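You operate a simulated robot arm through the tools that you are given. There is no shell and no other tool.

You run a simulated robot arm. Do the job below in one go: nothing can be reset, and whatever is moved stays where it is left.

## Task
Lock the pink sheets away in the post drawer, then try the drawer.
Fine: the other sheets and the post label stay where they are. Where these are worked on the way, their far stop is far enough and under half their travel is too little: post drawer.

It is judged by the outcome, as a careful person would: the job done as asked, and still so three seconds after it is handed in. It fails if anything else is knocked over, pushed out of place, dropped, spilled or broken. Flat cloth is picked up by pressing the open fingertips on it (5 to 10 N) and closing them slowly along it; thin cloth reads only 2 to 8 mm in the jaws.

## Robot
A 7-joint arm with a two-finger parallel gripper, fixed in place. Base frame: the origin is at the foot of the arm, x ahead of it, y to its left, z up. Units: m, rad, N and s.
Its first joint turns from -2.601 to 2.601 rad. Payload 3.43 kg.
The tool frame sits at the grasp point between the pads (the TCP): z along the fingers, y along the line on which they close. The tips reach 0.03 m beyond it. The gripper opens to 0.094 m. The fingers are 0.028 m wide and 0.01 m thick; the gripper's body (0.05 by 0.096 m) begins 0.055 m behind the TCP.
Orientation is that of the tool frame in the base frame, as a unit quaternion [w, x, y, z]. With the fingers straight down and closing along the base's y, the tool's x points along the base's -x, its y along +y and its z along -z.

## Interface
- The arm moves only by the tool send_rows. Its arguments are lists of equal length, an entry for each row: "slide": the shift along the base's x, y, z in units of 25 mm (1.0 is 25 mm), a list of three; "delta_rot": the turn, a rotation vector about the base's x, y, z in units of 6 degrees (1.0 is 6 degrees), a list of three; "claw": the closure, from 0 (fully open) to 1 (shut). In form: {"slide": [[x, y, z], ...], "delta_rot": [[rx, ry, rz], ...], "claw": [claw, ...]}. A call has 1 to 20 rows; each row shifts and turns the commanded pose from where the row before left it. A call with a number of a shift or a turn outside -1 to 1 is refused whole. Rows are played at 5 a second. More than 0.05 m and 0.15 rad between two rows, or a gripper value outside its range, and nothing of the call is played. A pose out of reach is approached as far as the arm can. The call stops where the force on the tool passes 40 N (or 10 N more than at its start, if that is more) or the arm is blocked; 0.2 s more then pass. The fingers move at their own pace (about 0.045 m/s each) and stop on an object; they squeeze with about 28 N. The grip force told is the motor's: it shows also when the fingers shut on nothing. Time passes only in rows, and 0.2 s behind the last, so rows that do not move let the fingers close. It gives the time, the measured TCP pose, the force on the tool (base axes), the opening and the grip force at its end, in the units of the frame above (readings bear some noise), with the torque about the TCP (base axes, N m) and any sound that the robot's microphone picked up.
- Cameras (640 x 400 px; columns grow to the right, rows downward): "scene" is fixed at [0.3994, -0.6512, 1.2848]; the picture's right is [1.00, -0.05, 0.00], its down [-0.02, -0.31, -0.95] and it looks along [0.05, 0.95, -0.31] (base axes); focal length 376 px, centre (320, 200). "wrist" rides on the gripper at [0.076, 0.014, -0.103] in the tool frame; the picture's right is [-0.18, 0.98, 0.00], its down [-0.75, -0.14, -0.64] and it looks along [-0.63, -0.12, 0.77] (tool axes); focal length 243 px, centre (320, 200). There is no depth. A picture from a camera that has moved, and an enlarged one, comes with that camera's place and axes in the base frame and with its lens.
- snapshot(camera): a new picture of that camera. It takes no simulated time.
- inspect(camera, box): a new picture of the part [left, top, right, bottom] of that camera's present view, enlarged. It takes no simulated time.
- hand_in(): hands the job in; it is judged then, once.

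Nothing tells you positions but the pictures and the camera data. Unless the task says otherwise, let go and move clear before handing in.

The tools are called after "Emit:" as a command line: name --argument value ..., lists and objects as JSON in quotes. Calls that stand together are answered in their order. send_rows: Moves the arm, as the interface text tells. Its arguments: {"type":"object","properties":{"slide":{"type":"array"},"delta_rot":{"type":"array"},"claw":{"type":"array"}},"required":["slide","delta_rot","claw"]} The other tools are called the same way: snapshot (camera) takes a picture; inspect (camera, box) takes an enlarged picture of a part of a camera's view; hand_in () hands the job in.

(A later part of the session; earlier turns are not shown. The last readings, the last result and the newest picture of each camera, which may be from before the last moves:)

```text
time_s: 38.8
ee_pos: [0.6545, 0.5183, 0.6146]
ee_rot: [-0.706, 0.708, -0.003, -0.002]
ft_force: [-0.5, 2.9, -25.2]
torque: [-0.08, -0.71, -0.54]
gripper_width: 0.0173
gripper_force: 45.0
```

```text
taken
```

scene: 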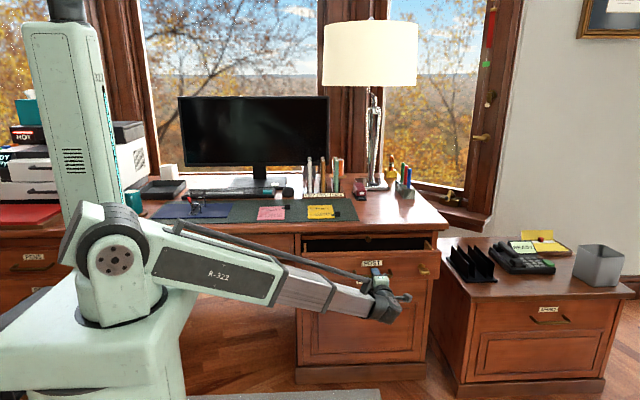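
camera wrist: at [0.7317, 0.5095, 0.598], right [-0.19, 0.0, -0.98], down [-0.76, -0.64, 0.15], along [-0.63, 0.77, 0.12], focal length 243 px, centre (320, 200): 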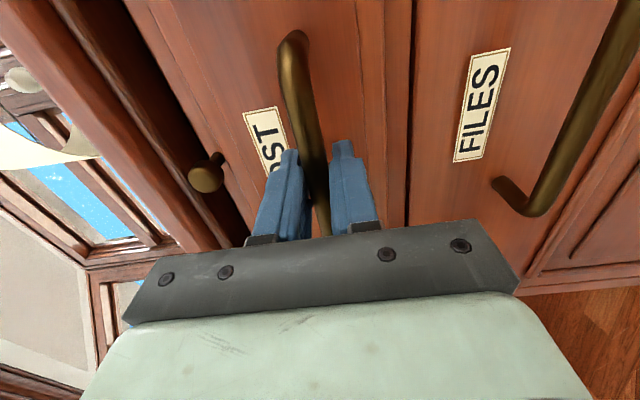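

The drawer is open about 11 cm. I lower slightly to relieve the vertical load and continue.

Emit:
send_rows --slide '[[0, -0.3, -0.05], [0, -0.5, -0.02], [0, -0.5, 0], [0, -0.5, 0], [0, -0.5, 0], [0, -0.5, 0], [0, -0.5, 0]]' --delta_rot '[[0, 0, 0], [0, 0, 0], [0, 0, 0], [0, 0, 0], [0, 0, 0], [0, 0, 0], [0, 0, 0]]' --claw '[1, 1, 1, 1, 1, 1, 1]'

```text
time_s: 40.4
ee_pos: [0.6553, 0.4332, 0.6135]
ee_rot: [0.708, -0.706, 0.004, 0.002]
ft_force: [3.7, 3.6, 13.2]
torque: [0.01, -0.66, -0.5]
gripper_width: 0.0174
gripper_force: 45.1
```

Emit:
send_rows --slide '[[0, -0.3, 0.02], [0, -0.4, 0], [0, -0.4, 0], [0, -0.4, 0], [0, -0.4, 0], [0, -0.4, 0]]' --delta_rot '[[0, 0, 0], [0, 0, 0], [0, 0, 0], [0, 0, 0], [0, 0, 0], [0, 0, 0]]' --claw '[1, 1, 1, 1, 1, 1]'

Emit:
snapshot --camera "scene"

```text
time_s: 41.8
ee_pos: [0.6552, 0.3772, 0.6131]
ee_rot: [0.708, -0.706, 0.005, 0.002]
ft_force: [14.8, 4.7, 21.2]
torque: [0.02, -0.74, 0.62]
gripper_width: 0.0174
gripper_force: 45.0
```

```text
taken
```

scene: 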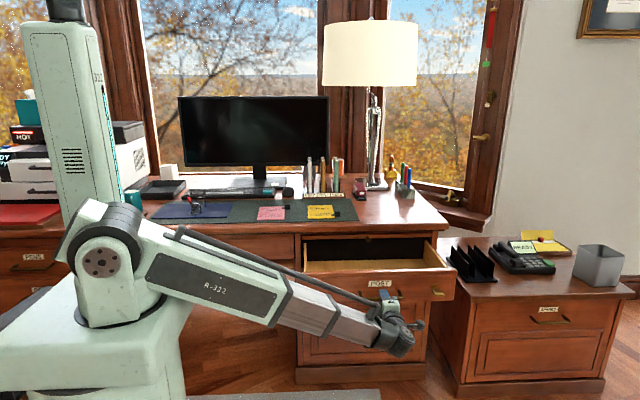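

The drawer is open about 25 cm. I keep going slowly to find the far stop.

Emit:
send_rows --slide '[[0.03, -0.2, 0.03], [0, -0.3, 0], [0, -0.3, 0], [0, -0.3, 0], [0, -0.3, 0], [0, -0.3, 0], [0, -0.3, 0]]' --delta_rot '[[0, 0, 0], [0, 0, 0], [0, 0, 0], [0, 0, 0], [0, 0, 0], [0, 0, 0], [0, 0, 0]]' --claw '[1, 1, 1, 1, 1, 1, 1]'

```text
time_s: 43.4
ee_pos: [0.6558, 0.328, 0.6141]
ee_rot: [0.707, -0.707, 0.003, 0.003]
ft_force: [9.2, 3.2, 10.7]
torque: [-0.02, -0.63, 0.78]
gripper_width: 0.0172
gripper_force: 44.6
```

Emit:
send_rows --slide '[[0.02, -0.2, 0.02], [0, -0.3, 0], [0, -0.3, 0], [0, -0.3, 0], [0, -0.3, 0], [0, -0.3, 0], [0, -0.3, 0]]' --delta_rot '[[0, 0, 0], [0, 0, 0], [0, 0, 0], [0, 0, 0], [0, 0, 0], [0, 0, 0], [0, 0, 0]]' --claw '[1, 1, 1, 1, 1, 1, 1]'

Emit:
snapshot --camera "scene"

```text
time_s: 45.0
ee_pos: [0.6548, 0.2783, 0.6132]
ee_rot: [-0.706, 0.708, -0.004, -0.004]
ft_force: [-15.3, 3.5, -13.9]
torque: [-0.07, -0.65, 0.74]
gripper_width: 0.0171
gripper_force: 45.6
```

```text
taken
```

scene: 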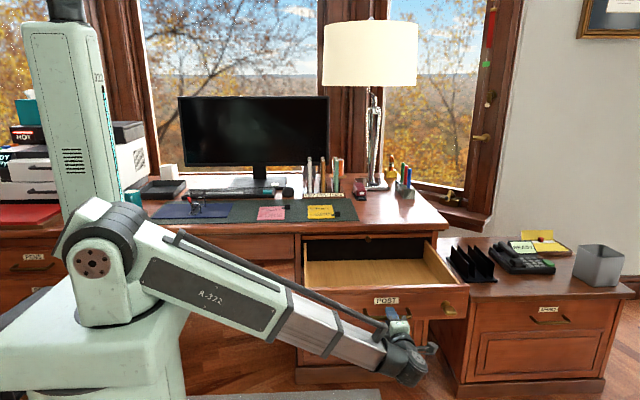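

The drawer is open about 35 cm and still free. I continue slowly to the stop.

Emit:
send_rows --slide '[[-0.03, -0.2, -0.02], [0, -0.2, 0], [0, -0.2, 0], [0, -0.2, 0], [0, -0.2, 0], [0, -0.2, 0], [0, -0.2, 0], [0, -0.2, 0], [0, -0.2, 0], [0, -0.2, 0]]' --delta_rot '[[0, 0, 0], [0, 0, 0], [0, 0, 0], [0, 0, 0], [0, 0, 0], [0, 0, 0], [0, 0, 0], [0, 0, 0], [0, 0, 0], [0, 0, 0]]' --claw '[1, 1, 1, 1, 1, 1, 1, 1, 1, 1]'

Emit:
inspect --camera "scene" --box '[290, 220, 482, 340]'

```text
time_s: 45.8
ee_pos: [0.6546, 0.2655, 0.6136]
ee_rot: [-0.707, 0.707, -0.002, -0.001]
ft_force: [-0.1, 11.5, -3.5]
torque: [-0.04, -0.81, -0.55]
gripper_width: 0.0125
gripper_force: 45.0
stopped in row 4: the force on the tool passed its limit at 46 N (the readings are from after the stop); the commanded pose is now the measured one
```

```text
3.33 times, centred on (386, 280) of scene
camera zoom: at [0.3994, -0.6512, 1.2848], right [1.0, -0.05, 0.0], down [-0.02, -0.31, -0.95], along [0.05, 0.95, -0.31], focal length 1252 px, centre (100, -67)
```

zoom: 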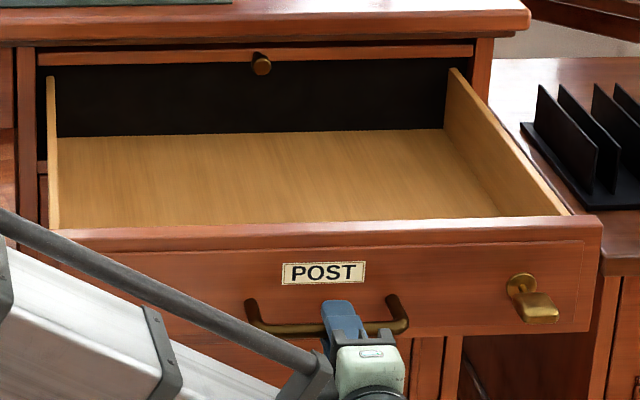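

The far stop is reached: about 36 cm of travel, and the drawer is empty. I release the handle, back off below the bar line, and rise clear.

Emit:
send_rows --slide '[[0, 0.02, 0], [0, 0, 0], [0, 0, 0], [0, 0, 0], [0, 0, 0], [0, -0.4, 0], [0, -0.5, 0], [0, -0.6, 0], [0, -0.6, 0]]' --delta_rot '[[0, 0, 0], [0, 0, 0], [0, 0, 0], [0, 0, 0], [0, 0, 0], [0, 0, 0], [0, 0, 0], [0, 0, 0], [0, 0, 0]]' --claw '[0.5, 0, 0, 0, 0, 0, 0, 0, 0]'

Emit:
snapshot --camera "scene"

Emit:
snapshot --camera "wrist"

```text
time_s: 47.8
ee_pos: [0.6571, 0.2127, 0.614]
ee_rot: [-0.707, 0.707, -0.004, -0.002]
ft_force: [0.8, 0.5, 0.4]
torque: [0.01, 0.02, 0.02]
gripper_width: 0.0942
gripper_force: 0.1
```

```text
taken
```

scene: 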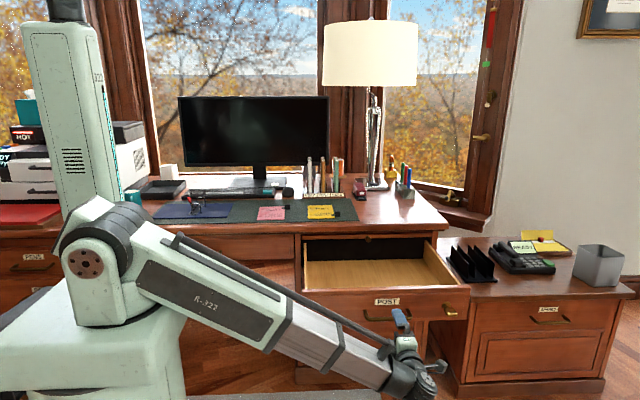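

```text
taken
camera wrist: at [0.7334, 0.1097, 0.5984], right [-0.19, 0.0, -0.98], down [-0.75, -0.64, 0.15], along [-0.63, 0.77, 0.12], focal length 243 px, centre (320, 200)
```

wrist: 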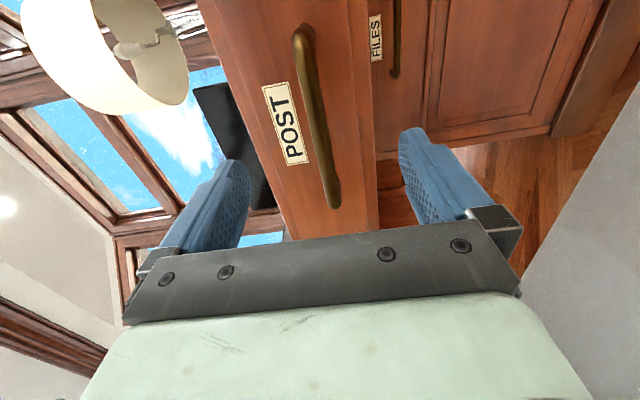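

The tool is clear of the handle. I rise straight up in front of the drawer.

Emit:
send_rows --slide '[[0, -0.2, 0.6], [0, -0.1, 0.9], [0, 0, 0.95], [0, 0, 0.95], [0, 0, 0.95], [0, 0, 0.95], [0, 0, 0.95], [0, 0, 0.95], [0, 0, 0.95], [0, 0, 0.95], [0, 0, 0.95], [0, 0, 0.95], [0, 0, 0.95], [0, 0, 0.95], [0, 0, 0.95]]' --delta_rot '[[0, 0, 0], [0, 0, 0], [0, 0, 0], [0, 0, 0], [0, 0, 0], [0, 0, 0], [0, 0, 0], [0, 0, 0], [0, 0, 0], [0, 0, 0], [0, 0, 0], [0, 0, 0], [0, 0, 0], [0, 0, 0], [0, 0, 0]]' --claw '[0, 0, 0, 0, 0, 0, 0, 0, 0, 0, 0, 0, 0, 0, 0]'

Emit:
snapshot --camera "scene"

```text
time_s: 51.0
ee_pos: [0.6518, 0.2052, 0.929]
ee_rot: [0.709, -0.705, -0.002, -0.005]
ft_force: [-0.2, 0.3, 1.4]
torque: [0.02, 0.02, 0.02]
gripper_width: 0.0943
gripper_force: 0.1
out of reach, approached as far as the arm can: row 14, 15
```

```text
taken
```

scene: 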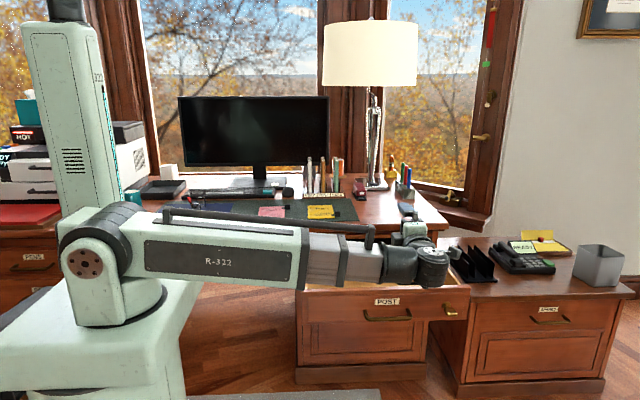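

The arm hit a reach limit at the top of the rise, which is harmless. I now tip the tool down while moving forward and slightly lower.

Emit:
send_rows --slide '[[0, 0.4, -0.4], [0, 0.6, -0.4], [0, 0.6, 0], [0, 0.6, 0], [0, 0.6, 0]]' --delta_rot '[[-1, 0, 0], [-1, 0, 0], [-1, 0, 0], [-1, 0, 0], [-1, 0, 0]]' --claw '[0, 0, 0, 0, 0]'

```text
time_s: 52.2
ee_pos: [0.6393, 0.2346, 0.7955]
ee_rot: [-0.506, 0.862, 0.009, 0.008]
ft_force: [-1.0, 0.9, 0.1]
torque: [-0.02, 0.0, 0.02]
gripper_width: 0.0942
gripper_force: 0.0
out of reach, approached as far as the arm can: row 1, 2, 3, 4, 5
```

The arm could not follow that tilt at this spot. I'll look at the state before going on.

Emit:
snapshot --camera "scene"

Emit:
snapshot --camera "wrist"

```text
taken
```

scene: 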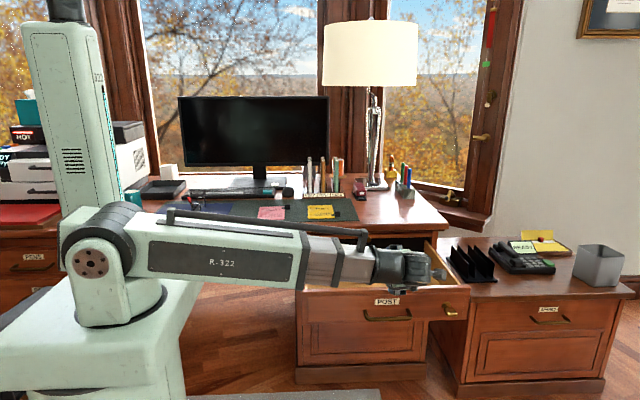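

```text
taken
camera wrist: at [0.7176, 0.1396, 0.8346], right [-0.16, -0.48, -0.86], down [-0.76, -0.5, 0.42], along [-0.63, 0.72, -0.28], focal length 243 px, centre (320, 200)
```

wrist: 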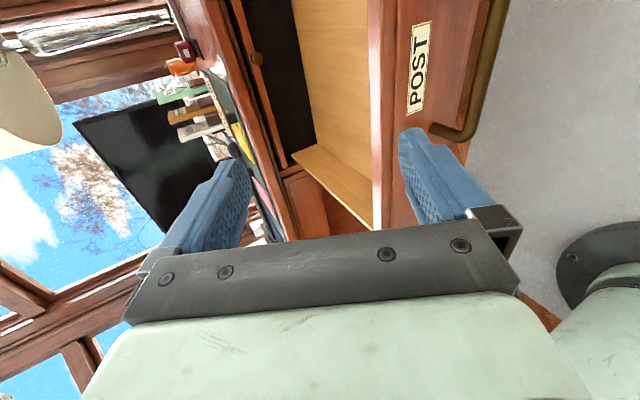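

The flipped roll appears to be near a wrist limit. I undo the tilt, then roll back to the original roll that worked before.

Emit:
send_rows --slide '[[0, -0.3, -0.6], [0, -0.3, -0.6], [0, -0.3, -0.6], [0, -0.3, -0.6], [0, -0.3, -0.6]]' --delta_rot '[[1, 0, 0], [1, 0, 0], [1, 0, 0], [1, 0, 0], [1, 0, 0]]' --claw '[0, 0, 0, 0, 0]'

```text
time_s: 53.4
ee_pos: [0.6403, 0.1979, 0.7201]
ee_rot: [0.708, -0.706, 0.003, 0.002]
ft_force: [-0.2, 0.9, -0.2]
torque: [0.01, 0.04, 0.0]
gripper_width: 0.0943
gripper_force: 0.1
```

Pose recovered. I roll back −180° about the tool axis while rising a little, well in front of the handle.

Emit:
send_rows --slide '[[0, 0, 0.2], [0, 0, 0.2], [0, 0, 0.2], [0, 0, 0.2], [0, 0, 0.2], [0, 0, 0.2], [0, 0, 0.2], [0, 0, 0.2], [0, 0, 0.2], [0, 0, 0.2], [0, 0, 0.2], [0, 0, 0.2], [0, 0, 0.2], [0, 0, 0.2], [0, 0, 0.2]]' --delta_rot '[[0, -1, 0], [0, -1, 0], [0, -1, 0], [0, -1, 0], [0, -1, 0], [0, -1, 0], [0, -1, 0], [0, -1, 0], [0, -1, 0], [0, -1, 0], [0, -1, 0], [0, -1, 0], [0, -1, 0], [0, -1, 0], [0, -1, 0]]' --claw '[0, 0, 0, 0, 0, 0, 0, 0, 0, 0, 0, 0, 0, 0, 0]'

Emit:
send_rows --slide '[[0, 0.1, 0.2], [0, 0.1, 0.2], [0, 0.1, 0.2], [0, 0.1, 0.2], [0, 0.1, 0.2], [0, 0.2, 0.2], [0, 0.2, 0.2], [0, 0.2, 0.2], [0, 0.2, 0.2], [0, 0.2, 0.2], [0, 0.2, 0.2], [0, 0.2, 0.2], [0, 0.2, 0.2], [0, 0.2, 0.2], [0, 0.2, 0.2]]' --delta_rot '[[0, -1, 0], [0, -1, 0], [0, -1, 0], [0, -1, 0], [0, -1, 0], [0, -1, 0], [0, -1, 0], [0, -1, 0], [0, -1, 0], [0, -1, 0], [0, -1, 0], [0, -1, 0], [0, -1, 0], [0, -1, 0], [0, -1, 0]]' --claw '[0, 0, 0, 0, 0, 0, 0, 0, 0, 0, 0, 0, 0, 0, 0]'

```text
time_s: 56.6
ee_pos: [0.6404, 0.1975, 0.7958]
ee_rot: [0.502, -0.501, -0.498, -0.5]
ft_force: [0.0, 0.1, -0.6]
torque: [0.0, 0.01, 0.0]
gripper_width: 0.0939
gripper_force: 0.1
```

```text
time_s: 59.8
ee_pos: [0.6397, 0.2602, 0.8699]
ee_rot: [-0.002, 0.001, 0.707, 0.707]
ft_force: [0.4, -0.4, 0.2]
torque: [-0.02, 0.02, 0.03]
gripper_width: 0.0939
gripper_force: 0.1
```

The original roll is restored. I retrace the known-good path to the tool-down pose over the desk.

Emit:
send_rows --slide '[[0, 0.9, 0.3], [0, 0.9, 0.3], [0, 0.9, 0.3], [0, 0.9, 0.3], [0, 0.8, 0.3], [-0.2, 0.5, 0.2], [-0.2, 0.5, 0.2], [-0.2, 0.5, 0.2], [-0.2, 0.5, 0.2], [-0.2, 0.5, 0.2], [-0.2, 0.5, 0.2], [-0.2, 0.5, 0.2], [-0.2, 0.5, 0.2], [-0.2, 0.5, 0.2], [-0.2, 0.5, 0.2], [-0.2, 0.5, 0.2], [-0.2, 0.5, 0.2], [-0.2, 0.5, 0.2], [-0.2, 0.5, 0.2], [-0.2, 0.5, 0.2]]' --delta_rot '[[0, 0, 0], [0, 0, 0], [0, 0, 0], [0, 0, 0], [0, 0, 0], [-1, 0, 0], [-1, 0, 0], [-1, 0, 0], [-1, 0, 0], [-1, 0, 0], [-1, 0, 0], [-1, 0, 0], [-1, 0, 0], [-1, 0, 0], [-1, 0, 0], [-1, 0, 0], [-1, 0, 0], [-1, 0, 0], [-1, 0, 0], [-1, 0, 0]]' --claw '[0, 0, 0, 0, 0, 0, 0, 0, 0, 0, 0, 0, 0, 0, 0, 0, 0, 0, 0, 0]'

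Emit:
snapshot --camera "scene"

```text
time_s: 64.0
ee_pos: [0.5656, 0.5578, 0.9825]
ee_rot: [0.0, 0.004, 1.0, -0.001]
ft_force: [-0.8, 0.1, 0.5]
torque: [0.02, 0.01, -0.03]
gripper_width: 0.0942
gripper_force: 0.0
```

```text
taken
```

scene: 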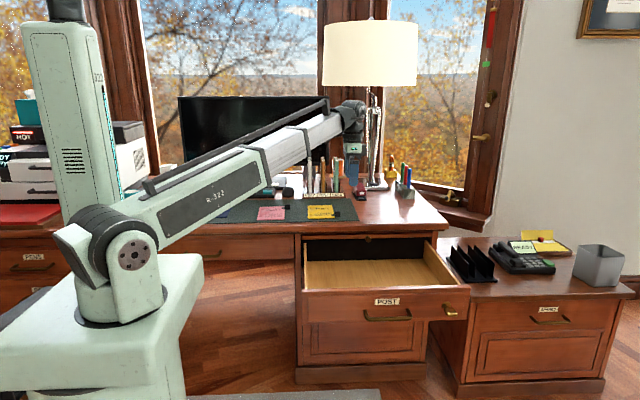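

The tool is down again and nothing is disturbed. I move above the pink sheets' clip at a safe height.

Emit:
send_rows --slide '[[-0.63, 0.81, 0], [-0.63, 0.81, 0], [-0.63, 0.81, 0], [-0.63, 0.81, 0], [-0.63, 0.81, 0], [-0.63, 0.81, 0], [-0.63, 0.81, 0], [-0.63, 0.81, -0.2], [-0.63, 0.81, -0.3], [-0.63, 0.81, -0.4], [-0.63, 0.81, -0.4], [-0.63, 0.81, -0.4], [-0.63, 0.81, -0.4], [-0.63, 0.81, -0.4]]' --delta_rot '[[0, 0, 0], [0, 0, 0], [0, 0, 0], [0, 0, 0], [0, 0, 0], [0, 0, 0], [0, 0, 0], [0, 0, 0], [0, 0, 0], [0, 0, 0], [0, 0, 0], [0, 0, 0], [0, 0, 0], [0, 0, 0]]' --claw '[0, 0, 0, 0, 0, 0, 0, 0, 0, 0, 0, 0, 0, 0]'

Emit:
snapshot --camera "scene"

Emit:
snapshot --camera "wrist"

```text
time_s: 67.0
ee_pos: [0.3435, 0.841, 0.922]
ee_rot: [-0.002, 0.003, 1.0, 0.0]
ft_force: [0.2, -0.9, 0.3]
torque: [0.0, 0.0, -0.01]
gripper_width: 0.094
gripper_force: 0.0
```

```text
taken
```

scene: 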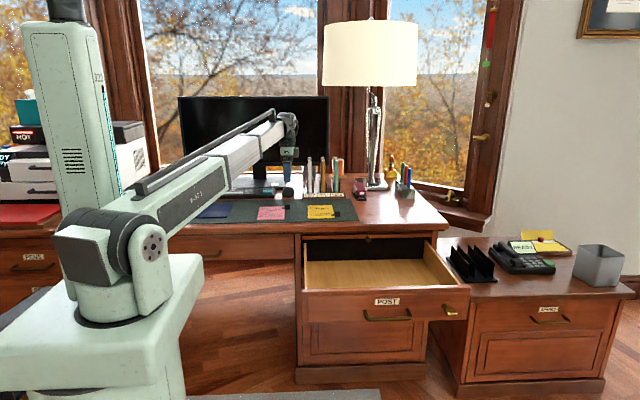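

```text
taken
camera wrist: at [0.2687, 0.8567, 1.0237], right [0.19, 0.98, 0.0], down [0.75, -0.15, 0.64], along [0.63, -0.12, -0.77], focal length 243 px, centre (320, 200)
```

wrist: 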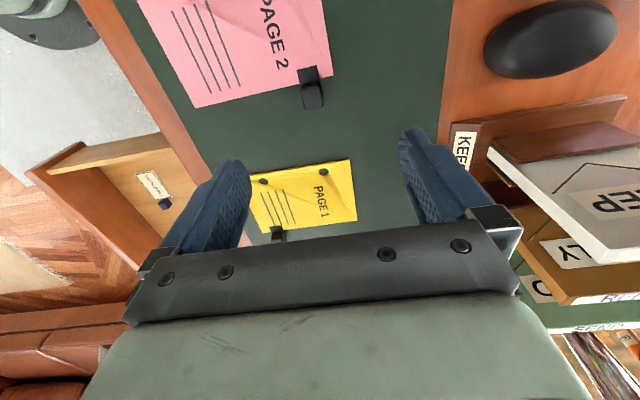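

I see the clip ahead and, in the open drawer, something like a small label and dark knob. I'll zoom on both.

Emit:
inspect --camera "wrist" --box '[20, 110, 220, 270]'

Emit:
inspect --camera "wrist" --box '[240, 40, 400, 140]'

Emit:
inspect --camera "scene" --box '[295, 225, 475, 330]'

```text
2.50 times, centred on (120, 190) of wrist
camera zoom: at [0.2687, 0.8567, 1.0237], right [0.19, 0.98, 0.0], down [0.75, -0.15, 0.64], along [0.63, -0.12, -0.77], focal length 606 px, centre (820, 225)
```

zoom: 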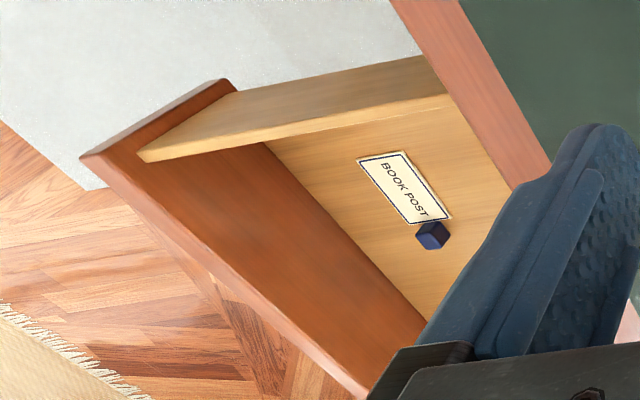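

```text
4.00 times, centred on (320, 90) of wrist
camera zoom: at [0.2687, 0.8567, 1.0237], right [0.19, 0.98, 0.0], down [0.75, -0.15, 0.64], along [0.63, -0.12, -0.77], focal length 970 px, centre (320, 640)
```

zoom: 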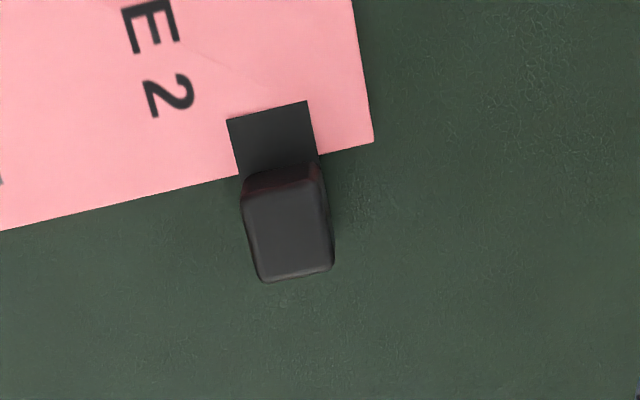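

```text
3.56 times, centred on (385, 278) of scene
camera zoom: at [0.3994, -0.6512, 1.2848], right [1.0, -0.05, 0.0], down [-0.02, -0.31, -0.95], along [0.05, 0.95, -0.31], focal length 1335 px, centre (89, -76)
```

zoom: 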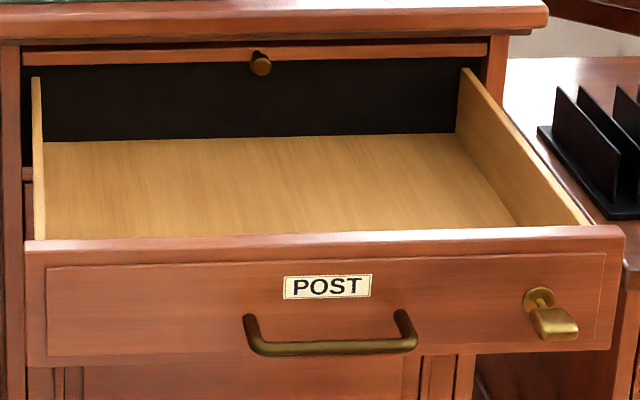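

A "BOOK POST" label with a blue block sits inside the drawer (around x 0.48–0.585, y 0.40–0.45). That is the post label, and I must leave it alone. The clip is at about (0.340, 0.838, top 0.782). I descend partway and check alignment.

Emit:
send_rows --slide '[[0.07, -0.06, -0.6], [0.07, -0.06, -0.6], [0, 0, -0.6], [0, 0, -0.6], [0, 0, -0.6], [0, 0, -0.6], [0, 0, -0.4]]' --delta_rot '[[0, 0, 0], [0, 0, 0], [0, 0, 0], [0, 0, 0], [0, 0, 0], [0, 0, 0], [0, 0, 0]]' --claw '[0.2, 0.3, 0.3, 0.3, 0.3, 0.3, 0.3]'

Emit:
snapshot --camera "wrist"

Emit:
inspect --camera "scene" --box '[240, 165, 336, 225]'

```text
time_s: 68.6
ee_pos: [0.3477, 0.8381, 0.8217]
ee_rot: [-0.001, 0.003, 1.0, 0.0]
ft_force: [-0.6, -1.1, 0.9]
torque: [0.01, -0.02, 0.0]
gripper_width: 0.066
gripper_force: 0.0
```

```text
taken
camera wrist: at [0.2732, 0.8537, 0.923], right [0.19, 0.98, 0.0], down [0.75, -0.15, 0.64], along [0.63, -0.12, -0.77], focal length 243 px, centre (320, 200)
```

wrist: 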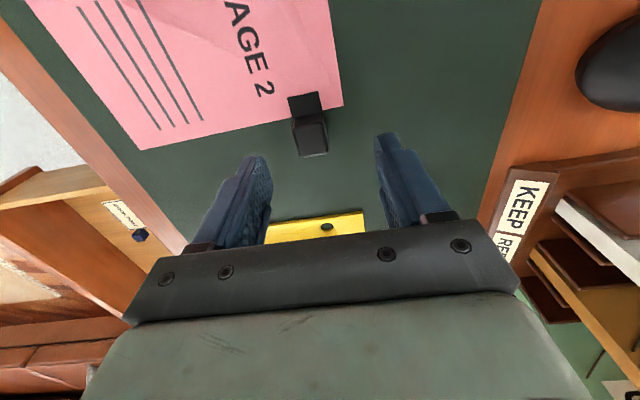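

```text
6.67 times, centred on (288, 195) of scene
camera zoom: at [0.3994, -0.6512, 1.2848], right [1.0, -0.05, 0.0], down [-0.02, -0.31, -0.95], along [0.05, 0.95, -0.31], focal length 2504 px, centre (533, 233)
```

zoom: 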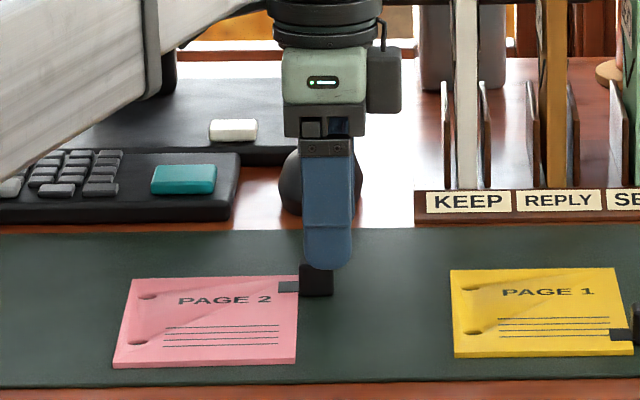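

Alignment looks good: the fingers straddle the clip in y, just right of the paper edge. I lower the last 2.6 cm and close.

Emit:
send_rows --slide '[[0, -0.03, -0.35], [0, 0, -0.35], [0, 0, -0.3], [0, 0, 0], [0, 0, 0], [0, 0, 0], [0, 0, 0], [0, 0, 0], [0, 0, 0]]' --delta_rot '[[0, 0, 0], [0, 0, 0], [0, 0, 0], [0, 0, 0], [0, 0, 0], [0, 0, 0], [0, 0, 0], [0, 0, 0], [0, 0, 0]]' --claw '[0.3, 0.3, 0.3, 0.5, 0.65, 0.75, 0.85, 0.9, 0.9]'

Emit:
snapshot --camera "wrist"

Emit:
inspect --camera "scene" --box '[240, 165, 336, 225]'

```text
time_s: 70.6
ee_pos: [0.348, 0.837, 0.7967]
ee_rot: [-0.001, 0.003, 1.0, 0.0]
ft_force: [0.0, -0.2, 1.2]
torque: [-0.02, 0.01, 0.01]
gripper_width: 0.0185
gripper_force: 28.0
```

```text
taken
camera wrist: at [0.2729, 0.8521, 0.8978], right [0.19, 0.98, 0.0], down [0.75, -0.15, 0.64], along [0.63, -0.12, -0.77], focal length 243 px, centre (320, 200)
```

wrist: 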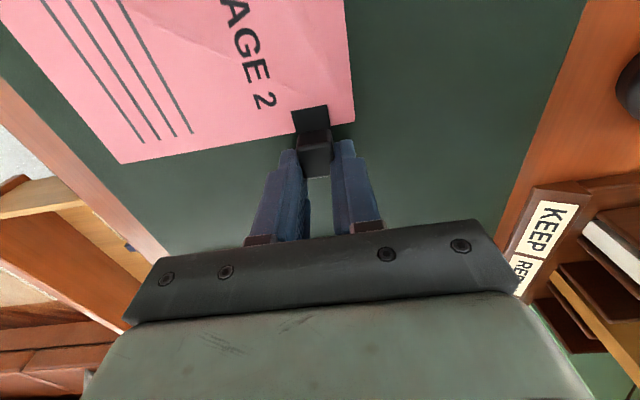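

```text
6.67 times, centred on (288, 195) of scene
camera zoom: at [0.3994, -0.6512, 1.2848], right [1.0, -0.05, 0.0], down [-0.02, -0.31, -0.95], along [0.05, 0.95, -0.31], focal length 2504 px, centre (533, 233)
```

zoom: 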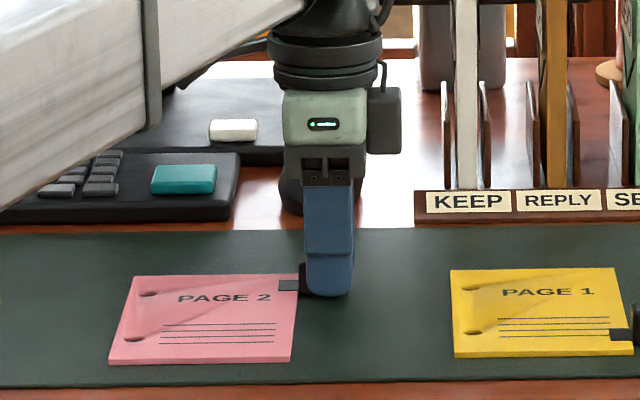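

The clip is held (18.5 mm). I lift slowly and check that the sheets come along.

Emit:
send_rows --slide '[[0, 0, 0], [0, 0, 0.2], [0, 0, 0.3], [0, 0, 0.4], [0, 0, 0.4], [0, 0, 0.4], [0, 0, 0.4]]' --delta_rot '[[0, 0, 0], [0, 0, 0], [0, 0, 0], [0, 0, 0], [0, 0, 0], [0, 0, 0], [0, 0, 0]]' --claw '[1, 1, 1, 1, 1, 1, 1]'

Emit:
snapshot --camera "wrist"

Emit:
inspect --camera "scene" --box '[240, 165, 336, 225]'

```text
time_s: 72.2
ee_pos: [0.3477, 0.8377, 0.8475]
ee_rot: [-0.001, 0.004, 1.0, 0.0]
ft_force: [0.4, 0.6, -0.1]
torque: [0.03, -0.01, 0.0]
gripper_width: 0.0191
gripper_force: 28.3
```

```text
taken
camera wrist: at [0.2725, 0.8529, 0.9503], right [0.19, 0.98, 0.0], down [0.75, -0.15, 0.64], along [0.63, -0.12, -0.77], focal length 243 px, centre (320, 200)
```

wrist: 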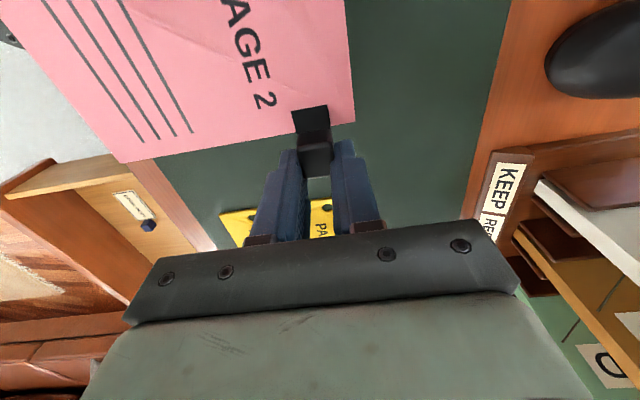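

```text
6.67 times, centred on (288, 195) of scene
camera zoom: at [0.3994, -0.6512, 1.2848], right [1.0, -0.05, 0.0], down [-0.02, -0.31, -0.95], along [0.05, 0.95, -0.31], focal length 2504 px, centre (533, 233)
```

zoom: 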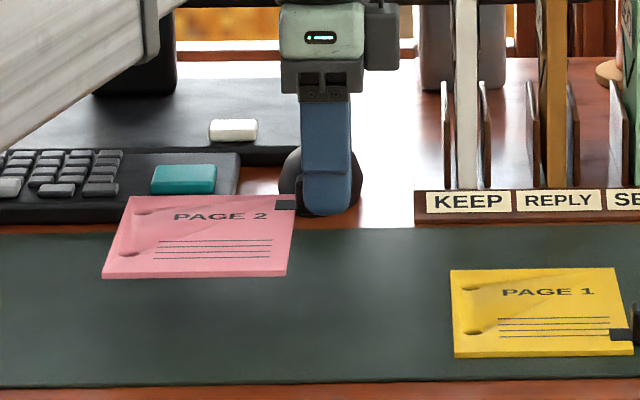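

The pink sheets lift level and rigid by the clip. I rise further and carry them over toward the drawer, stopping on the way to look inside it.

Emit:
send_rows --slide '[[0, 0, 0.7], [0, 0, 0.8], [0, 0, 0.8], [0, 0, 0.8], [0.57, -0.82, 0.1], [0.57, -0.82, 0.1], [0.57, -0.82, 0.1], [0.57, -0.82, 0.1], [0.57, -0.82, 0.1], [0.57, -0.82, 0], [0.57, -0.82, 0], [0.57, -0.82, 0], [0.57, -0.82, 0], [0.57, -0.82, 0], [0.57, -0.82, 0], [0.57, -0.82, 0], [0.57, -0.82, 0], [0.57, -0.82, 0]]' --delta_rot '[[0, 0, 0], [0, 0, 0], [0, 0, 0], [0, 0, 0], [0, 0, 0], [0, 0, 0], [0, 0, 0], [0, 0, 0], [0, 0, 0], [0, 0, 0], [0, 0, 0], [0, 0, 0], [0, 0, 0], [0, 0, 0], [0, 0, 0], [0, 0, 0], [0, 0, 0], [0, 0, 0]]' --claw '[1, 1, 1, 1, 1, 1, 1, 1, 1, 1, 1, 1, 1, 1, 1, 1, 1, 1]'

Emit:
snapshot --camera "wrist"

Emit:
snapshot --camera "scene"

```text
time_s: 76.0
ee_pos: [0.5471, 0.5494, 0.9384]
ee_rot: [0.0, 0.003, 1.0, 0.0]
ft_force: [-0.5, -1.4, -0.4]
torque: [-0.02, 0.0, 0.0]
gripper_width: 0.0188
gripper_force: 28.1
```

```text
taken
camera wrist: at [0.4721, 0.5649, 1.0392], right [0.19, 0.98, 0.0], down [0.75, -0.15, 0.64], along [0.63, -0.12, -0.77], focal length 243 px, centre (320, 200)
```

wrist: 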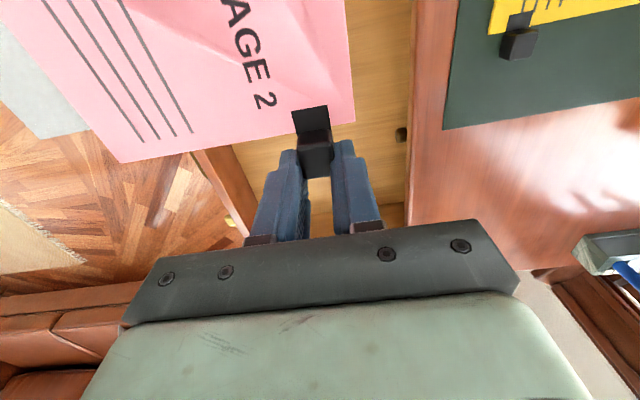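

```text
taken
```

scene: 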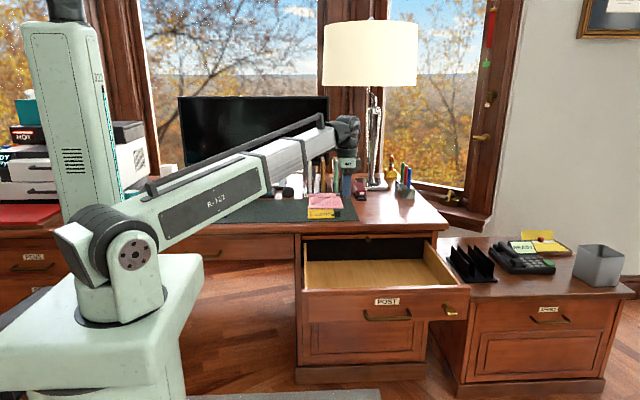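

The drawer floor looks clear to the right of the label. I'll set the sheets down with the clip around (0.75, 0.55), well away from the BOOK POST label. I move there at height first.

Emit:
send_rows --slide '[[0.8, 0, 0], [0.8, 0, 0], [0.8, 0, 0], [0.8, 0, 0], [0.8, 0, 0], [0.8, 0, 0], [0.8, 0, -0.3], [0.8, 0, -0.5], [0.8, 0, -0.5], [0.8, 0, -0.5]]' --delta_rot '[[0, 0, 0], [0, 0, 0], [0, 0, 0], [0, 0, 0], [0, 0, 0], [0, 0, 0], [0, 0, 0], [0, 0, 0], [0, 0, 0], [0, 0, 0]]' --claw '[1, 1, 1, 1, 1, 1, 1, 1, 1, 1]'

Emit:
snapshot --camera "wrist"

Emit:
snapshot --camera "scene"

```text
time_s: 78.2
ee_pos: [0.7455, 0.5502, 0.8941]
ee_rot: [0.0, 0.004, 1.0, 0.0]
ft_force: [0.1, 0.0, -0.2]
torque: [0.03, -0.05, 0.01]
gripper_width: 0.0188
gripper_force: 28.4
```

```text
taken
camera wrist: at [0.6717, 0.5665, 0.9959], right [0.19, 0.98, 0.0], down [0.75, -0.15, 0.64], along [0.63, -0.12, -0.77], focal length 243 px, centre (320, 200)
```

wrist: 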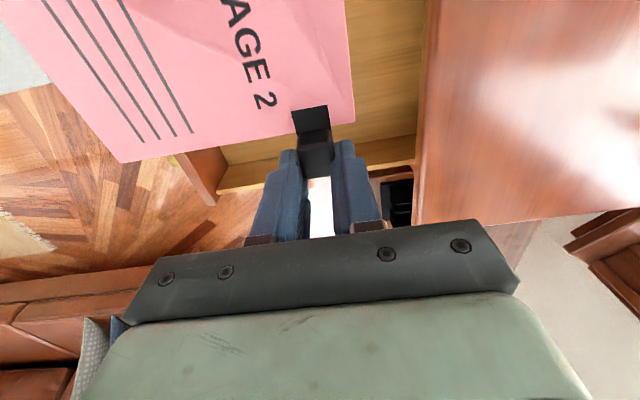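

```text
taken
```

scene: 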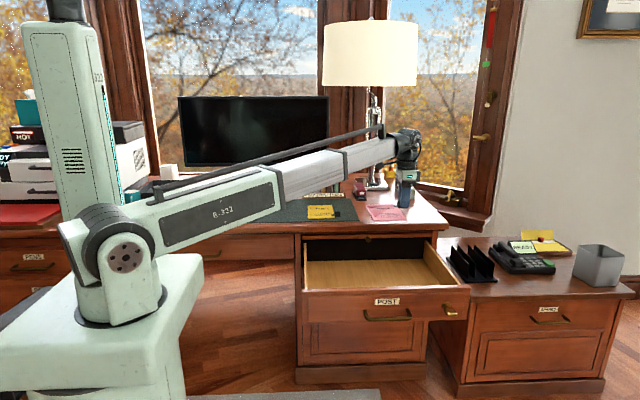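

The sheets hover over the open drawer with clearance to the desk edge. I lower to z≈0.70 and check.

Emit:
send_rows --slide '[[0.02, 0, -0.77], [0.02, 0, -0.77], [0.02, 0, -0.77], [0.02, 0, -0.77], [0.02, 0, -0.77], [0.02, 0, -0.77], [0.02, 0, -0.77], [0, 0, -0.77], [0, 0, -0.77], [0, 0, -0.77]]' --delta_rot '[[0, 0, 0], [0, 0, 0], [0, 0, 0], [0, 0, 0], [0, 0, 0], [0, 0, 0], [0, 0, 0], [0, 0, 0], [0, 0, 0], [0, 0, 0]]' --claw '[1, 1, 1, 1, 1, 1, 1, 1, 1, 1]'

Emit:
snapshot --camera "wrist"

Emit:
inspect --camera "scene" --box '[295, 190, 487, 310]'

```text
time_s: 80.4
ee_pos: [0.7505, 0.549, 0.7012]
ee_rot: [-0.001, 0.003, 1.0, 0.0]
ft_force: [0.0, -0.3, -0.9]
torque: [0.02, -0.02, 0.02]
gripper_width: 0.0185
gripper_force: 27.7
```

```text
taken
camera wrist: at [0.6761, 0.565, 0.8025], right [0.19, 0.98, 0.0], down [0.75, -0.15, 0.64], along [0.63, -0.12, -0.77], focal length 243 px, centre (320, 200)
```

wrist: 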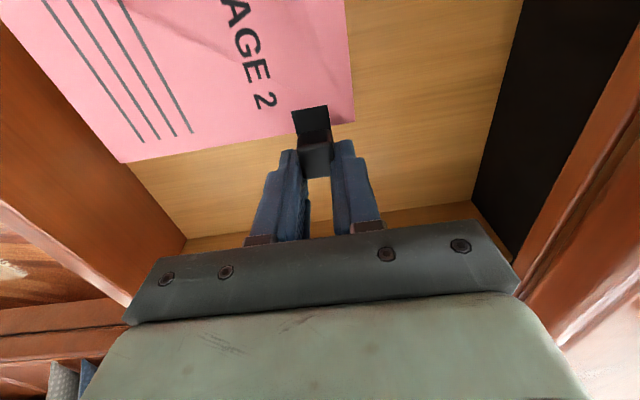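

```text
3.33 times, centred on (391, 250) of scene
camera zoom: at [0.3994, -0.6512, 1.2848], right [1.0, -0.05, 0.0], down [-0.02, -0.31, -0.95], along [0.05, 0.95, -0.31], focal length 1252 px, centre (83, 33)
```

zoom: 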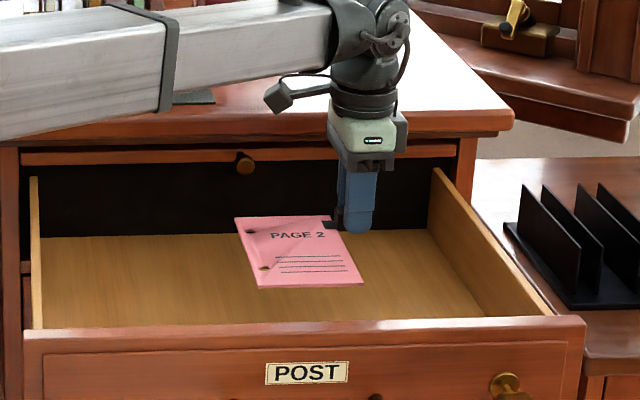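

Clear inside. I continue down toward the drawer floor, slowing near contact.

Emit:
send_rows --slide '[[0, 0, -0.6], [0, 0, -0.6], [0, 0, -0.6], [0, 0, -0.5], [0, 0, -0.4], [0, 0, -0.2]]' --delta_rot '[[0, 0, 0], [0, 0, 0], [0, 0, 0], [0, 0, 0], [0, 0, 0], [0, 0, 0]]' --claw '[1, 1, 1, 1, 1, 1]'

Emit:
snapshot --camera "wrist"

Emit:
inspect --camera "scene" --box '[295, 190, 487, 310]'

```text
time_s: 81.8
ee_pos: [0.75, 0.5503, 0.6278]
ee_rot: [-0.001, 0.003, 1.0, 0.001]
ft_force: [-0.6, 0.0, -0.6]
torque: [0.01, -0.02, 0.02]
gripper_width: 0.0186
gripper_force: 28.0
```

```text
taken
camera wrist: at [0.6754, 0.5655, 0.7299], right [0.19, 0.98, 0.0], down [0.75, -0.15, 0.64], along [0.63, -0.12, -0.77], focal length 243 px, centre (320, 200)
```

wrist: 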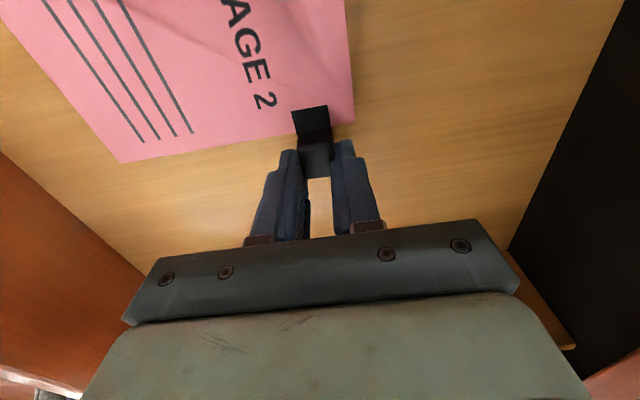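

```text
3.33 times, centred on (391, 250) of scene
camera zoom: at [0.3994, -0.6512, 1.2848], right [1.0, -0.05, 0.0], down [-0.02, -0.31, -0.95], along [0.05, 0.95, -0.31], focal length 1252 px, centre (83, 33)
```

zoom: 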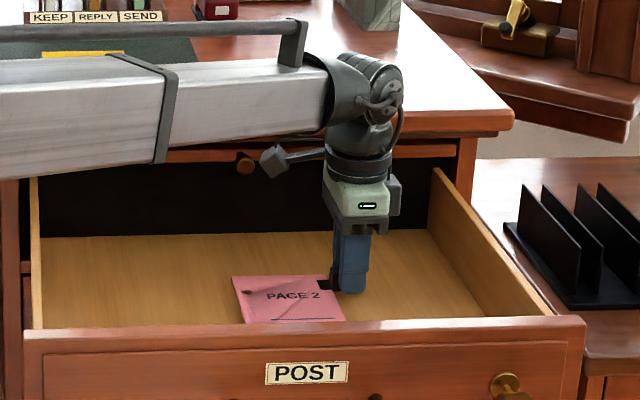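

Emit:
send_rows --slide '[[0, 0, -0.1], [0, 0, -0.1], [0, 0, -0.1], [0, 0, -0.08]]' --delta_rot '[[0, 0, 0], [0, 0, 0], [0, 0, 0], [0, 0, 0]]' --claw '[1, 1, 1, 1]'

```text
time_s: 82.8
ee_pos: [0.7497, 0.5504, 0.6185]
ee_rot: [-0.002, 0.004, 1.0, 0.0]
ft_force: [-1.0, 0.2, 2.1]
torque: [-0.02, 0.3, 0.02]
gripper_width: 0.0191
gripper_force: 28.4
```

Contact has started (2 N, at the sheets' far edge). I lower 1 mm more and then release.

Emit:
send_rows --slide '[[0, 0, -0.05], [0, 0, 0]]' --delta_rot '[[0, 0, 0], [0, 0, 0]]' --claw '[1, 1]'

Emit:
send_rows --slide '[[0, 0, 0], [0, 0, 0], [0, 0, 0], [0, 0, 0], [0, 0, 0]]' --delta_rot '[[0, 0, 0], [0, 0, 0], [0, 0, 0], [0, 0, 0], [0, 0, 0]]' --claw '[0.7, 0.6, 0.5, 0.4, 0.4]'

Emit:
snapshot --camera "wrist"

```text
time_s: 83.4
ee_pos: [0.7511, 0.55, 0.6175]
ee_rot: [0.0, 0.003, 1.0, 0.0]
ft_force: [0.2, -2.2, 17.8]
torque: [-0.04, 0.61, 0.01]
gripper_width: 0.019
gripper_force: 28.0
```

```text
time_s: 84.6
ee_pos: [0.7501, 0.5511, 0.6172]
ee_rot: [-0.001, 0.003, 1.0, 0.0]
ft_force: [-1.6, 0.7, 0.2]
torque: [0.01, -0.03, -0.02]
gripper_width: 0.0564
gripper_force: 0.0
```

```text
taken
camera wrist: at [0.6757, 0.5658, 0.7194], right [0.19, 0.98, 0.0], down [0.75, -0.15, 0.64], along [0.63, -0.12, -0.77], focal length 243 px, centre (320, 200)
```

wrist: 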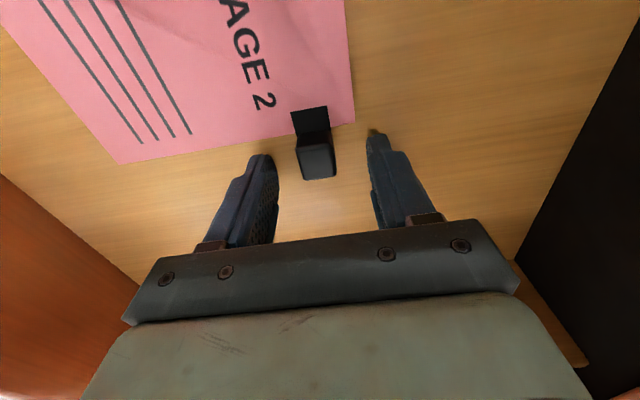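

The sheets lie flat on the drawer floor, released. I raise straight up out of the drawer and check.

Emit:
send_rows --slide '[[0, 0, 0.3], [0, 0, 0.6], [0, 0, 0.95], [0, 0, 0.95], [0, 0, 0.95], [0, 0, 0.95], [0, 0, 0.95], [0, 0, 0.95], [0, 0, 0.95], [0, 0, 0.95], [0, 0, 0.95], [0, 0, 0.95], [0, 0, 0.95], [0, 0, 0.95], [0, 0, 0.95]]' --delta_rot '[[0, 0, 0], [0, 0, 0], [0, 0, 0], [0, 0, 0], [0, 0, 0], [0, 0, 0], [0, 0, 0], [0, 0, 0], [0, 0, 0], [0, 0, 0], [0, 0, 0], [0, 0, 0], [0, 0, 0], [0, 0, 0], [0, 0, 0]]' --claw '[0.4, 0.4, 0.4, 0.4, 0.4, 0.4, 0.4, 0.4, 0.4, 0.4, 0.4, 0.4, 0.4, 0.4, 0.4]'

Emit:
snapshot --camera "scene"

Emit:
snapshot --camera "wrist"

```text
time_s: 87.8
ee_pos: [0.7476, 0.5499, 0.9487]
ee_rot: [-0.002, 0.004, 1.0, 0.0]
ft_force: [-0.2, 0.3, -0.2]
torque: [0.01, 0.03, -0.01]
gripper_width: 0.0564
gripper_force: 0.1
```

```text
taken
```

scene: 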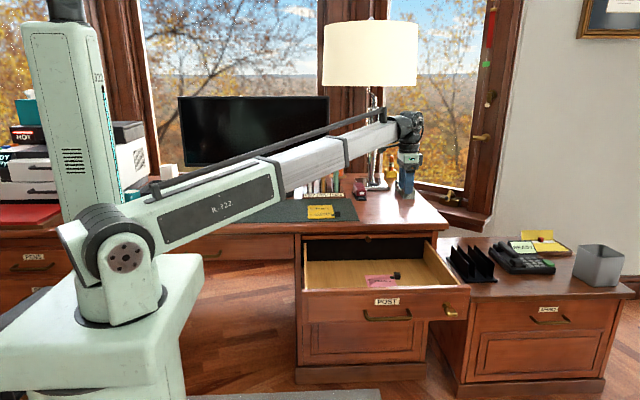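

```text
taken
camera wrist: at [0.6741, 0.566, 1.052], right [0.19, 0.98, 0.0], down [0.75, -0.15, 0.64], along [0.63, -0.12, -0.77], focal length 243 px, centre (320, 200)
```

wrist: 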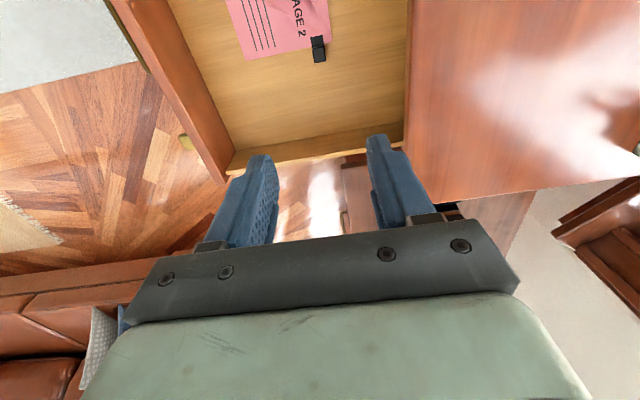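

The sheets lie flat in the drawer and nothing else has changed. I return along the known-good path and turn the tool to face the drawer front again.

Emit:
send_rows --slide '[[-0.9, 0, 0.15], [-0.9, 0, 0.15], [-0.9, 0, 0.15], [-0.9, 0, 0.15], [-0.9, 0, 0.15], [-0.9, 0, 0.15], [-0.9, 0.1, 0.15], [-0.8, 0.2, 0.2]]' --delta_rot '[[0, 0, 0], [0, 0, 0], [0, 0, 0], [0, 0, 0], [0, 0, 0], [0, 0, 0], [0, 0, 0], [0, 0, 0]]' --claw '[0.4, 0.4, 0.4, 0.4, 0.4, 0.4, 0.4, 0.4]'

Emit:
snapshot --camera "wrist"

Emit:
send_rows --slide '[[0.2, -0.5, -0.2], [0.2, -0.5, -0.2], [0.2, -0.5, -0.2], [0.2, -0.5, -0.2], [0.2, -0.5, -0.2], [0.2, -0.5, -0.2], [0.2, -0.5, -0.2], [0.2, -0.5, -0.2], [0.2, -0.5, -0.2], [0.2, -0.5, -0.2], [0.2, -0.5, -0.2], [0.2, -0.5, -0.2], [0.2, -0.5, -0.2], [0.2, -0.5, -0.2], [0.2, -0.5, -0.2]]' --delta_rot '[[1, 0, 0], [1, 0, 0], [1, 0, 0], [1, 0, 0], [1, 0, 0], [1, 0, 0], [1, 0, 0], [1, 0, 0], [1, 0, 0], [1, 0, 0], [1, 0, 0], [1, 0, 0], [1, 0, 0], [1, 0, 0], [1, 0, 0]]' --claw '[0, 0, 0, 0, 0, 0, 0, 0, 0, 0, 0, 0, 0, 0, 0]'

```text
time_s: 89.6
ee_pos: [0.5718, 0.5585, 0.981]
ee_rot: [-0.001, 0.003, 1.0, 0.0]
ft_force: [0.1, 0.2, -0.9]
torque: [0.0, 0.01, -0.02]
gripper_width: 0.0565
gripper_force: 0.1
```

```text
taken
camera wrist: at [0.4973, 0.573, 1.0833], right [0.19, 0.98, 0.0], down [0.75, -0.15, 0.64], along [0.63, -0.12, -0.77], focal length 243 px, centre (320, 200)
```

wrist: 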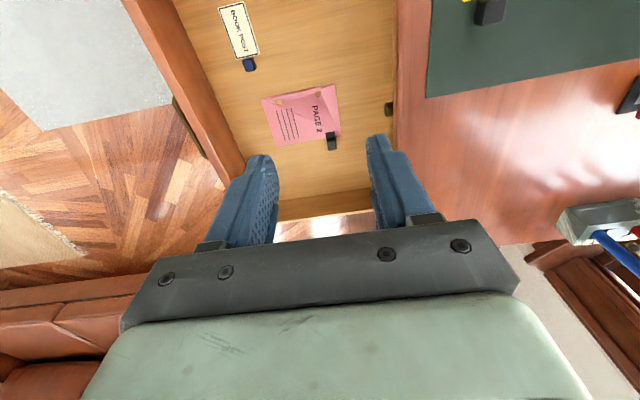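

```text
time_s: 92.8
ee_pos: [0.6491, 0.371, 0.9055]
ee_rot: [-0.003, 0.002, 0.707, 0.707]
ft_force: [0.1, -0.5, -0.8]
torque: [0.0, -0.03, -0.01]
gripper_width: 0.094
gripper_force: 0.0
```

The overhead view confirms that the pink sheets and the BOOK POST label both sit flat and apart. I now back out in front of the drawer and roll the tool as before, so it suits both the handle and the key.

Emit:
send_rows --slide '[[-0.07, -0.88, -0.28], [-0.07, -0.88, -0.28], [-0.07, -0.88, -0.28], [-0.07, -0.88, -0.28], [-0.07, -0.9, -0.28], [0, -0.2, -0.2], [0, -0.2, -0.2], [0, -0.2, -0.2], [0, -0.2, -0.2], [0, -0.2, -0.2], [0, -0.2, -0.2], [0, -0.2, -0.2], [0, -0.2, -0.2], [0, -0.2, -0.2], [0, -0.2, -0.2], [0, -0.1, -0.2], [0, -0.1, -0.2], [0, -0.1, -0.2], [0, -0.1, -0.2], [0, -0.1, -0.2]]' --delta_rot '[[0, 0, 0], [0, 0, 0], [0, 0, 0], [0, 0, 0], [0, 0, 0], [0, 1, 0], [0, 1, 0], [0, 1, 0], [0, 1, 0], [0, 1, 0], [0, 1, 0], [0, 1, 0], [0, 1, 0], [0, 1, 0], [0, 1, 0], [0, 1, 0], [0, 1, 0], [0, 1, 0], [0, 1, 0], [0, 1, 0]]' --claw '[0, 0, 0, 0, 0, 0, 0, 0, 0, 0, 0, 0, 0, 0, 0, 0, 0, 0, 0, 0]'

Emit:
send_rows --slide '[[0, 0, -0.2], [0, 0, -0.2], [0, 0, -0.2], [0, 0, -0.2], [0, 0, -0.2], [0, 0, -0.2], [0, 0, -0.2], [0, 0, -0.2], [0, 0, -0.2], [0, 0, -0.2], [0, 0, -0.2], [0, 0, -0.2], [0, 0, -0.2], [0, 0, -0.2], [0, 0, -0.2]]' --delta_rot '[[0, 1, 0], [0, 1, 0], [0, 1, 0], [0, 1, 0], [0, 1, 0], [0, 1, 0], [0, 1, 0], [0, 1, 0], [0, 1, 0], [0, 1, 0], [0, 1, 0], [0, 1, 0], [0, 1, 0], [0, 1, 0], [0, 1, 0]]' --claw '[0, 0, 0, 0, 0, 0, 0, 0, 0, 0, 0, 0, 0, 0, 0]'

Emit:
snapshot --camera "scene"

Emit:
snapshot --camera "wrist"

```text
time_s: 97.0
ee_pos: [0.6376, 0.1963, 0.7952]
ee_rot: [0.502, -0.502, -0.497, -0.499]
ft_force: [-0.1, -0.1, -0.5]
torque: [0.01, 0.0, 0.0]
gripper_width: 0.0937
gripper_force: 0.1
```

```text
time_s: 100.2
ee_pos: [0.6389, 0.1964, 0.7213]
ee_rot: [0.707, -0.707, 0.004, 0.003]
ft_force: [-0.5, 0.0, 0.3]
torque: [0.0, -0.03, -0.01]
gripper_width: 0.0943
gripper_force: 0.1
```

```text
taken
```

scene: 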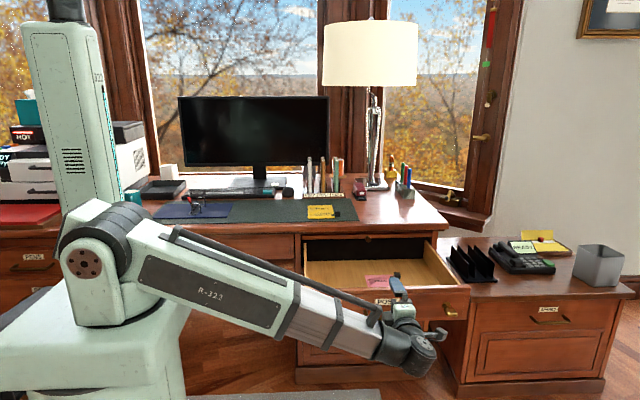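

```text
taken
camera wrist: at [0.7157, 0.0946, 0.7053], right [-0.19, 0.0, -0.98], down [-0.75, -0.64, 0.15], along [-0.63, 0.77, 0.12], focal length 243 px, centre (320, 200)
```

wrist: 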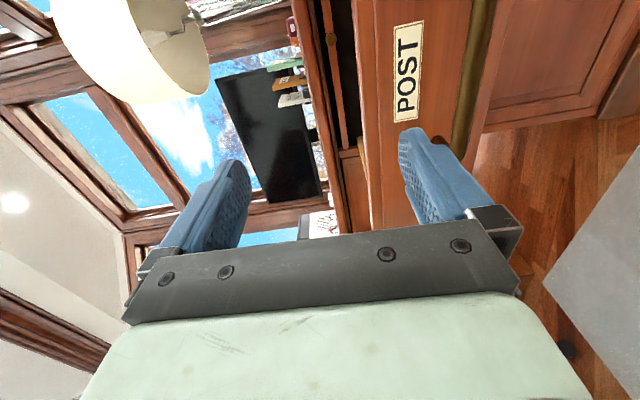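

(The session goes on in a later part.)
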